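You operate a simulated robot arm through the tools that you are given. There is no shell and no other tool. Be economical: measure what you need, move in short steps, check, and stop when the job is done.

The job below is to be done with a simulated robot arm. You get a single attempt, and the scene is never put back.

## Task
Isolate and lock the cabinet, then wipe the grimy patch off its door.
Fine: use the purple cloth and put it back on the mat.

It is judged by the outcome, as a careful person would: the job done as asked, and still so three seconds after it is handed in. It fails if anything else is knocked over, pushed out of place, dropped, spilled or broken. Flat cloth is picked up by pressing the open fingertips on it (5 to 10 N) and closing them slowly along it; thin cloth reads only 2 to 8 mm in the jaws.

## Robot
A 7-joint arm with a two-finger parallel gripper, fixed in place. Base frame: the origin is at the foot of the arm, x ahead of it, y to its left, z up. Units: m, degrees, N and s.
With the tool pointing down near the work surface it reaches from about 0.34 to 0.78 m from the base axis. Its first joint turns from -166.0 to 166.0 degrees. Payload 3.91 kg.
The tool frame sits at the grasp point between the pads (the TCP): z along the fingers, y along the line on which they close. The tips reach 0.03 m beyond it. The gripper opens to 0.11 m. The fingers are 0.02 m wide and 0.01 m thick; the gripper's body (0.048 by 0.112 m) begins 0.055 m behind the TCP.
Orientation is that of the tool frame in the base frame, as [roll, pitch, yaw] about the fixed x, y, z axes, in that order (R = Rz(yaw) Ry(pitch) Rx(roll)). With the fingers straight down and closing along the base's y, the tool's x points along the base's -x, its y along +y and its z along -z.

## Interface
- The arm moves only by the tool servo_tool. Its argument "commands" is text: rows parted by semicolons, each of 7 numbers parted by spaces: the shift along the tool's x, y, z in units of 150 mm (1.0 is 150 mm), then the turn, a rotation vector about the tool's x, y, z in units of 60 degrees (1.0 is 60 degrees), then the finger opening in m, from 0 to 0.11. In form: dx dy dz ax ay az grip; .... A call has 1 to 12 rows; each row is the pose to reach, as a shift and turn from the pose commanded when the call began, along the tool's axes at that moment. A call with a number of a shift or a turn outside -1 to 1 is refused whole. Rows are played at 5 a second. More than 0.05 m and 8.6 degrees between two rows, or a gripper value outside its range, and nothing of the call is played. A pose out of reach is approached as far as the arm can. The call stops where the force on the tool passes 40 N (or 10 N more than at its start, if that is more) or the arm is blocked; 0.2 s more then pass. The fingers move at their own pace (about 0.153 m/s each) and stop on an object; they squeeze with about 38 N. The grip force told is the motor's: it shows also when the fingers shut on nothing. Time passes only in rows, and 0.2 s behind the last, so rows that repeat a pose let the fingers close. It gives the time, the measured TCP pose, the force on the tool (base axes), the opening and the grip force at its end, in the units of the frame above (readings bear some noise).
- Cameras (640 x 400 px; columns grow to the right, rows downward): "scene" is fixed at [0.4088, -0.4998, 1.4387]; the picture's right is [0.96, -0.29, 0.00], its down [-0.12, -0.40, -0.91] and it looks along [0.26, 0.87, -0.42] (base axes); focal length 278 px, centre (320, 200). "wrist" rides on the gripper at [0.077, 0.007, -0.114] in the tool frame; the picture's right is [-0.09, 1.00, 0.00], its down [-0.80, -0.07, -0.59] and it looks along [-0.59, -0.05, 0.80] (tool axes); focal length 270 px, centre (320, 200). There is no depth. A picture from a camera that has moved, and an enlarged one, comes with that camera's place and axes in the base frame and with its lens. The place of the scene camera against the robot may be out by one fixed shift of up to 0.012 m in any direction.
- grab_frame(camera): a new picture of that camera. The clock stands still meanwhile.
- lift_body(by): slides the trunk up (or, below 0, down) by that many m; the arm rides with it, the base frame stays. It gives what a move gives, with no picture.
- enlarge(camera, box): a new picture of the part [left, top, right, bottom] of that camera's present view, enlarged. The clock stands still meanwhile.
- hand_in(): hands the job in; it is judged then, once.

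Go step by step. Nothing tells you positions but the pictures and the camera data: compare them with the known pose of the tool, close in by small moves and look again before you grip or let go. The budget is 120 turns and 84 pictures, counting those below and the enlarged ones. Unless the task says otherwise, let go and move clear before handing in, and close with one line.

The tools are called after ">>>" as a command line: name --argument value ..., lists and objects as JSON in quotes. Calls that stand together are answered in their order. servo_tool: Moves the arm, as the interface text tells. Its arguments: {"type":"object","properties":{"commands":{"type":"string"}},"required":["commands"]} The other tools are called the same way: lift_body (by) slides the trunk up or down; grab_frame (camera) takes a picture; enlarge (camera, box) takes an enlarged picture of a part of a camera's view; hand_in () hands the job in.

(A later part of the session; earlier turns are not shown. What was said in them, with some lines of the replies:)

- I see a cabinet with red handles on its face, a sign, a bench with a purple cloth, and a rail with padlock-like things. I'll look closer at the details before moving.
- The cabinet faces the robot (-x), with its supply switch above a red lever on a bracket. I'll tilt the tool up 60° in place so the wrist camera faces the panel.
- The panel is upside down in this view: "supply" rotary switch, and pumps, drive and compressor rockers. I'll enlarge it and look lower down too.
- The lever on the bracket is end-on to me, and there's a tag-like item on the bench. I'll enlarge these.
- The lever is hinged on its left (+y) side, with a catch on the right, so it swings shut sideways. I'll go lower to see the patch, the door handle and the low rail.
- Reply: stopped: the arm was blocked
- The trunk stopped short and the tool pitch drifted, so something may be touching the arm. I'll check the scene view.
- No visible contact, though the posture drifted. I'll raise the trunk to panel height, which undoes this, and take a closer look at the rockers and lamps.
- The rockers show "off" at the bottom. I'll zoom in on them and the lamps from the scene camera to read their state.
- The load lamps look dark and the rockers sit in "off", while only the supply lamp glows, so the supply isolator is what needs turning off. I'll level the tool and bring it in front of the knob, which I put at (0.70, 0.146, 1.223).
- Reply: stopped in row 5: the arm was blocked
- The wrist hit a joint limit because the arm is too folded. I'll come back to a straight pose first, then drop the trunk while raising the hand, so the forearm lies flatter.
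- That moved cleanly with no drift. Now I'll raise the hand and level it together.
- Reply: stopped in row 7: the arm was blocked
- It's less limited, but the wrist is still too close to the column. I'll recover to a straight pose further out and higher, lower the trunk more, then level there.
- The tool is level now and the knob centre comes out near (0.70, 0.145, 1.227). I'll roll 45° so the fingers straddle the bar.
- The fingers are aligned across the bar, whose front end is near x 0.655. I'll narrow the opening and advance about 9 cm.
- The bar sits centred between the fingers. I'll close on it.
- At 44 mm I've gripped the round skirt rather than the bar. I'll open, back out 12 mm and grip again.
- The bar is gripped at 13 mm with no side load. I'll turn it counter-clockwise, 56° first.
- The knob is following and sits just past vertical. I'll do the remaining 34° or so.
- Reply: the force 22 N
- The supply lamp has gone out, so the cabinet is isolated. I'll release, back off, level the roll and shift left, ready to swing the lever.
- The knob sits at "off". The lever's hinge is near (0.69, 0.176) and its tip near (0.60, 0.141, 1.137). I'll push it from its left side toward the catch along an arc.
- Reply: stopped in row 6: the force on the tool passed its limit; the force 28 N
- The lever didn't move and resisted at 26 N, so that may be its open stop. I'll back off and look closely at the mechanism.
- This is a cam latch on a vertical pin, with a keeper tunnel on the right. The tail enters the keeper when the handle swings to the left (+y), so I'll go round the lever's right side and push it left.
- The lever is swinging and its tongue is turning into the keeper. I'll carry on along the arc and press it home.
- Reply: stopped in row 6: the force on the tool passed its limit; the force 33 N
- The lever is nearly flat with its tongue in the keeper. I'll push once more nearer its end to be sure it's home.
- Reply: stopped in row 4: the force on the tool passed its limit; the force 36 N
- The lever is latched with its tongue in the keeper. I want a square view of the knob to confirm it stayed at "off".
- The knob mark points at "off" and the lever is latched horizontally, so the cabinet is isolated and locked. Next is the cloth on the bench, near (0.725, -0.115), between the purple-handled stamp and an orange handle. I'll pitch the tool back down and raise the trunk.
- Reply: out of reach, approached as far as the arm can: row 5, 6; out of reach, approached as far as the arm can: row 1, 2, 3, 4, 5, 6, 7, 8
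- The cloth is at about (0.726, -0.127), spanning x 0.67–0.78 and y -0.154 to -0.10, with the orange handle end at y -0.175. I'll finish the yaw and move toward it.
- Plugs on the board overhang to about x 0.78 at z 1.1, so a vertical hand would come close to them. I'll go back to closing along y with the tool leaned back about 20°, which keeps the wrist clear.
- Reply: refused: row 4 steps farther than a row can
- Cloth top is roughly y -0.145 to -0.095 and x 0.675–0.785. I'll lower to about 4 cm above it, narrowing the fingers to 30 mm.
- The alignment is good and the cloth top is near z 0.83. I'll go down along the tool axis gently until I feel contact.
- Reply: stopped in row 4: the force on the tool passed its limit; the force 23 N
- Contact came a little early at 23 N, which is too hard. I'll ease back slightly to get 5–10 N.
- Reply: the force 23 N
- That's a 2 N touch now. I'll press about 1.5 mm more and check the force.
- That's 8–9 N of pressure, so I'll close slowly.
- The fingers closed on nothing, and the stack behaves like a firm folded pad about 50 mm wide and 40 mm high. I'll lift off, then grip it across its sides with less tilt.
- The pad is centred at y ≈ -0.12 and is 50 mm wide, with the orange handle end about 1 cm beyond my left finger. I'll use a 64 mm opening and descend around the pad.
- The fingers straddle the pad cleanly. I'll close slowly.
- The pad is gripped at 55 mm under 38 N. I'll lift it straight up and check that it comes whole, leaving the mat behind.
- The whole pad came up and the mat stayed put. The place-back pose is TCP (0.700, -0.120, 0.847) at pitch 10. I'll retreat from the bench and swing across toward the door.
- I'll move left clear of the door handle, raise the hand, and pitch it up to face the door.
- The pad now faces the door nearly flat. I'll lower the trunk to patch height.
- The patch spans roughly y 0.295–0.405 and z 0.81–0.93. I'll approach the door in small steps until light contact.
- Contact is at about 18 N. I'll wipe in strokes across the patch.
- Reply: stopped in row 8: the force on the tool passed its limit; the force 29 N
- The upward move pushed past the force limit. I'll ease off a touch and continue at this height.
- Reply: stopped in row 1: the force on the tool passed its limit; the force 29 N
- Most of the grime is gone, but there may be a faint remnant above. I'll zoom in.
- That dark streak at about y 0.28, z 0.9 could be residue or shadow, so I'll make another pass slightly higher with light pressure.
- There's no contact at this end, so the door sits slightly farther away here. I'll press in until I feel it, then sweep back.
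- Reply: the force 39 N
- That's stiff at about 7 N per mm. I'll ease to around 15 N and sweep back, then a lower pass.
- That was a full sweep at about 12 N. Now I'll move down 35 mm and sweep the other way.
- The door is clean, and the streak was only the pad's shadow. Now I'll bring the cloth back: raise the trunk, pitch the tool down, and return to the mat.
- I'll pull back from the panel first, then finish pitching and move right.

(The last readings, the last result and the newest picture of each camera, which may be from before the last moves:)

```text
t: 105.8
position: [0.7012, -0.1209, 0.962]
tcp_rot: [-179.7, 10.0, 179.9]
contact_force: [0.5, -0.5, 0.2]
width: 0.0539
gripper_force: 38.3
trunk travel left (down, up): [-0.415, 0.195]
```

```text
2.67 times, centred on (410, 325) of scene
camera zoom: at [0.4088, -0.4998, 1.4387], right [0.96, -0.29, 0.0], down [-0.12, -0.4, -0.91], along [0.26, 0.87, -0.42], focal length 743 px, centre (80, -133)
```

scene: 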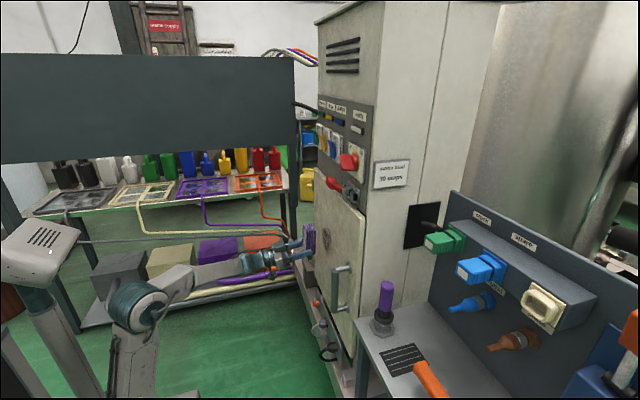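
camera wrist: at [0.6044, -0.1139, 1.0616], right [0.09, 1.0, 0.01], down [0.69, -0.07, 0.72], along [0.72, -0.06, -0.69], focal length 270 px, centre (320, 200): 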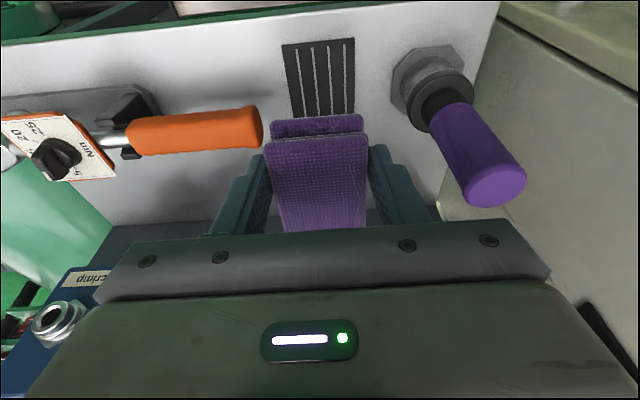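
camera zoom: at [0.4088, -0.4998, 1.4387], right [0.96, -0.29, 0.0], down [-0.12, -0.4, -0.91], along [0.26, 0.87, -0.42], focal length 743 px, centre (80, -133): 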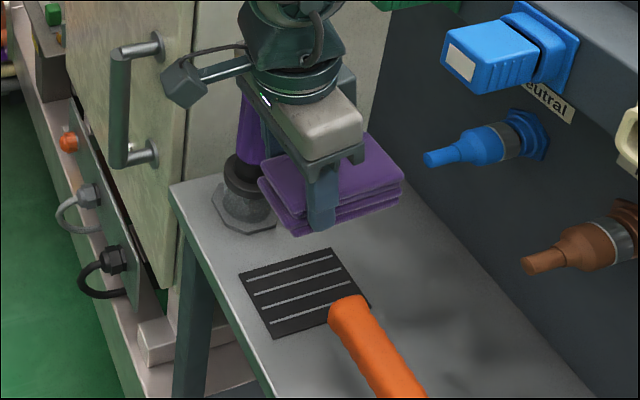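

The view matches the one after the lift, so the pad hasn't slipped. I'll lower straight down to the mat, slowly at the end.

>>> servo_tool --commands "0.03 0 0.15 0 0 0 0.005;0.06 0 0.3 0 0 0 0.005;0.09 0 0.45 0 0 0 0.005;0.115 0 0.58 0 0 0 0.005;0.127 0 0.66 0 0 0 0.005;0.135 0 0.71 0 0 0 0.005;0.14 0 0.735 0 0 0 0.005"

>>> servo_tool --commands "0.001 0 0.008 0 0 0 0.005;0.002 0 0.016 0 0 0 0.005;0.002 0 0.016 0 0 0 0.005"

>>> enlarge --camera "scene" --box '[350, 280, 450, 400]'

```text
t: 107.5
position: [0.6978, -0.1199, 0.8471]
tcp_rot: [-179.7, 10.0, 179.9]
contact_force: [-0.6, 0.2, 2.3]
width: 0.0541
gripper_force: 37.7
trunk travel left (down, up): [-0.415, 0.195]
```

```text
t: 108.2
position: [0.6987, -0.121, 0.8479]
tcp_rot: [-179.6, 10.3, 179.8]
contact_force: [0.2, 1.6, 20.5]
width: 0.0537
gripper_force: 37.9
trunk travel left (down, up): [-0.415, 0.195]
```

```text
3.33 times, centred on (400, 340) of scene
camera zoom: at [0.4088, -0.4998, 1.4387], right [0.96, -0.29, 0.0], down [-0.12, -0.4, -0.91], along [0.26, 0.87, -0.42], focal length 928 px, centre (53, -267)
```

zoom: 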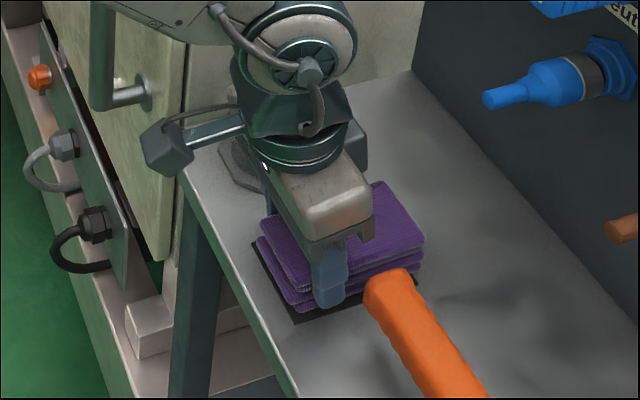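

It's seated on the mat. I'll ease the pressure, open slowly and rise straight up.

>>> servo_tool --commands "0 0 -0.014 0 0 0 0.005;0 0 -0.014 0 0 0 0.055;0 0 -0.014 0 0 0 0.06;0 0 -0.014 0 0 0 0.066;0 0 -0.014 0 0 0 0.066;-0.02 0 -0.1 0 0 0 0.066;-0.04 0 -0.22 0 0 0 0.066;-0.07 0 -0.4 0 0 0 0.066;-0.1 0 -0.6 0 0 0 0.066;-0.13 0 -0.75 0 0 0 0.066"

>>> grab_frame --camera "wrist"

```text
t: 110.5
position: [0.698, -0.1202, 0.959]
tcp_rot: [-179.7, 10.0, 179.8]
contact_force: [0.0, -1.2, 1.2]
width: 0.0659
gripper_force: 0.0
trunk travel left (down, up): [-0.415, 0.195]
```

```text
11 pictures are left
camera wrist: at [0.6013, -0.1135, 1.0581], right [0.09, 1.0, 0.01], down [0.69, -0.07, 0.72], along [0.72, -0.06, -0.69], focal length 270 px, centre (320, 200)
```

wrist: 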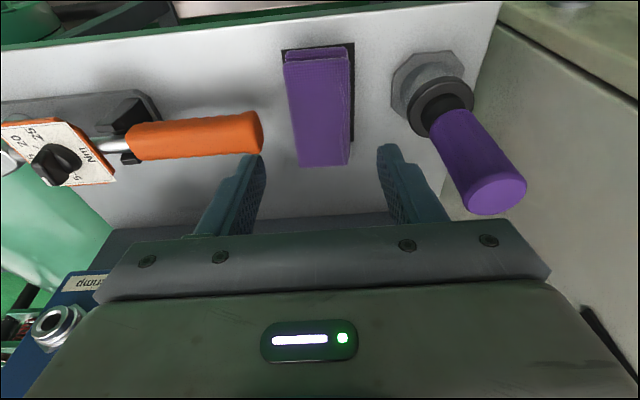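

The cloth is back on the mat and nothing else has moved. I'll retreat clear and do a last check of the door and panel.

>>> servo_tool --commands "0.17 0 -0.1 0 0 0 0.066;0.34 0 -0.2 0 0 0 0.066;0.51 0 -0.3 0 0 0 0.066;0.68 0 -0.4 0 0 0 0.066;0.86 0 -0.49 0 0 0 0.066;0.86 0 -0.49 0 0 0 0.066"

>>> grab_frame --camera "scene"

>>> enlarge --camera "scene" --box '[300, 90, 400, 290]'

>>> enlarge --camera "scene" --box '[350, 270, 450, 400]'

```text
t: 111.8
position: [0.5604, -0.1211, 1.0112]
tcp_rot: [-179.7, 9.9, 179.9]
contact_force: [0.8, 1.0, -0.8]
width: 0.0662
gripper_force: 0.1
trunk travel left (down, up): [-0.415, 0.195]
```

```text
10 pictures are left
```

scene: 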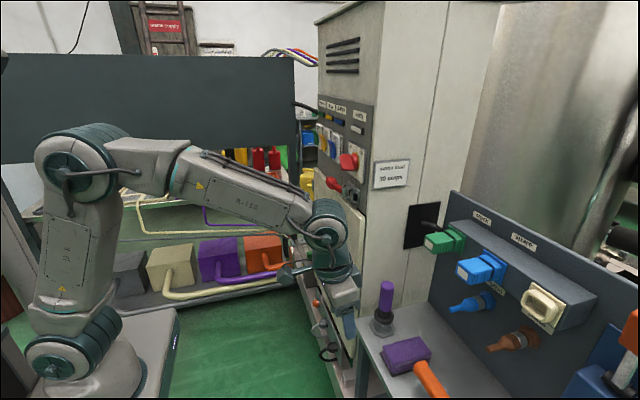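

```text
2.00 times, centred on (350, 190) of scene
camera zoom: at [0.4088, -0.4998, 1.4387], right [0.96, -0.29, 0.0], down [-0.12, -0.4, -0.91], along [0.26, 0.87, -0.42], focal length 557 px, centre (260, 220)
```

zoom: 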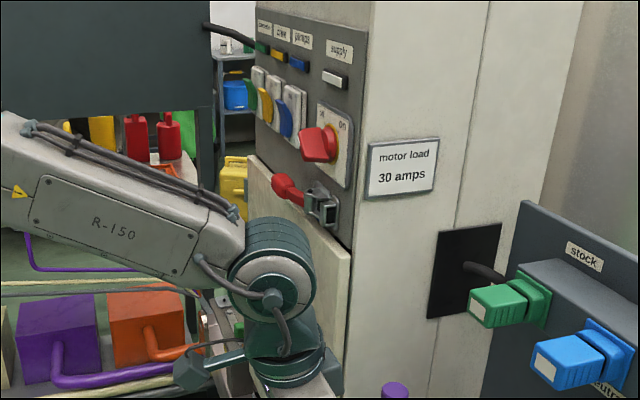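

```text
3.08 times, centred on (400, 335) of scene
camera zoom: at [0.4088, -0.4998, 1.4387], right [0.96, -0.29, 0.0], down [-0.12, -0.4, -0.91], along [0.26, 0.87, -0.42], focal length 857 px, centre (74, -215)
```

zoom: 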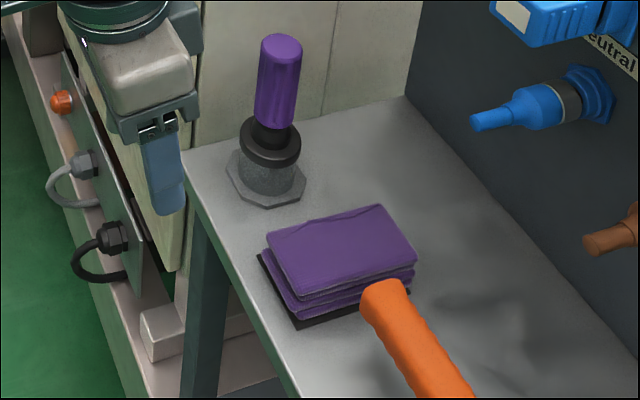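

The supply is off, the lever is latched and the cloth is on its mat. I'll take one unshadowed look at the door before handing in.

>>> servo_tool --commands "0.15 0.2 -0.1 0 0 0 0.066;0.3 0.4 -0.2 0 0 0 0.066;0.45 0.6 -0.3 0 0 0 0.066;0.6 0.8 -0.4 0 0 0 0.066;0.7 1 -0.5 0 0 0 0.066;0.7 1 -0.5 0 0 0 0.066"

>>> servo_tool --commands "0 0.2 0 0 0 0 0.066;0 0.4 0 0 0 0 0.066;0 0.6 0 0 0 0 0.066;0 0.8 0 0 0 0 0.066;0 1 0 0 0 0 0.066"

>>> grab_frame --camera "wrist"

>>> enlarge --camera "scene" --box '[300, 180, 370, 290]'

```text
t: 113.2
position: [0.4421, 0.0335, 1.0654]
tcp_rot: [-179.7, 10.0, 179.8]
contact_force: [-0.4, 0.4, 0.5]
width: 0.0659
gripper_force: 0.0
trunk travel left (down, up): [-0.415, 0.195]
```

```text
t: 114.5
position: [0.4415, 0.1792, 1.0671]
tcp_rot: [-179.7, 10.0, 179.9]
contact_force: [-0.5, -0.4, -0.3]
width: 0.0662
gripper_force: 0.0
trunk travel left (down, up): [-0.415, 0.195]
```

```text
7 pictures are left
camera wrist: at [0.344, 0.1868, 1.1654], right [0.09, 1.0, 0.01], down [0.69, -0.07, 0.72], along [0.72, -0.06, -0.69], focal length 270 px, centre (320, 200)
```

wrist: 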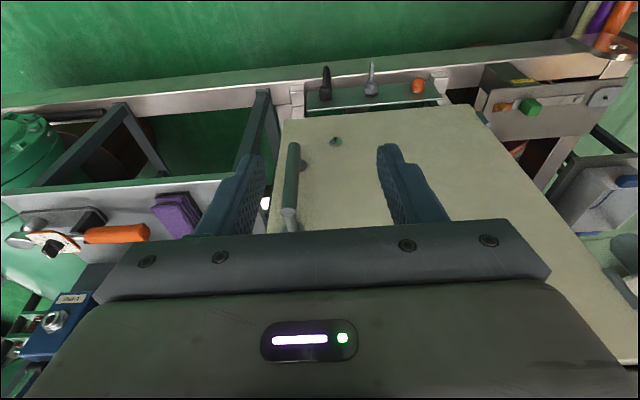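

```text
3.64 times, centred on (335, 235) of scene
camera zoom: at [0.4088, -0.4998, 1.4387], right [0.96, -0.29, 0.0], down [-0.12, -0.4, -0.91], along [0.26, 0.87, -0.42], focal length 1013 px, centre (266, 73)
```

zoom: 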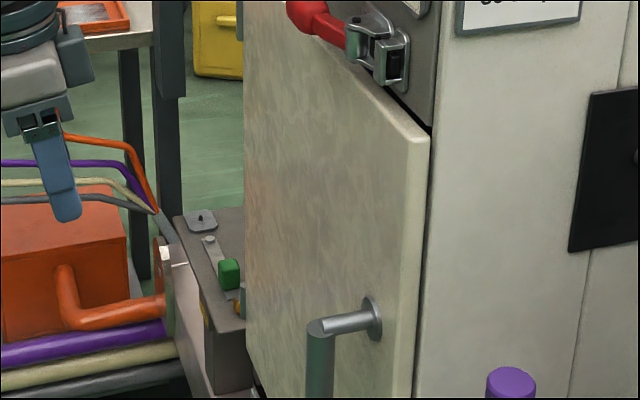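

The door is clean, the lever is latched, the supply is off, and the arm is clear. I'm handing in.

>>> hand_in

```text
The job is handed in.
```

The cabinet is isolated (supply switch off, lamp out) and locked (red lever latched in its keeper), the grimy patch is wiped off the door, and the purple cloth is back on its mat.
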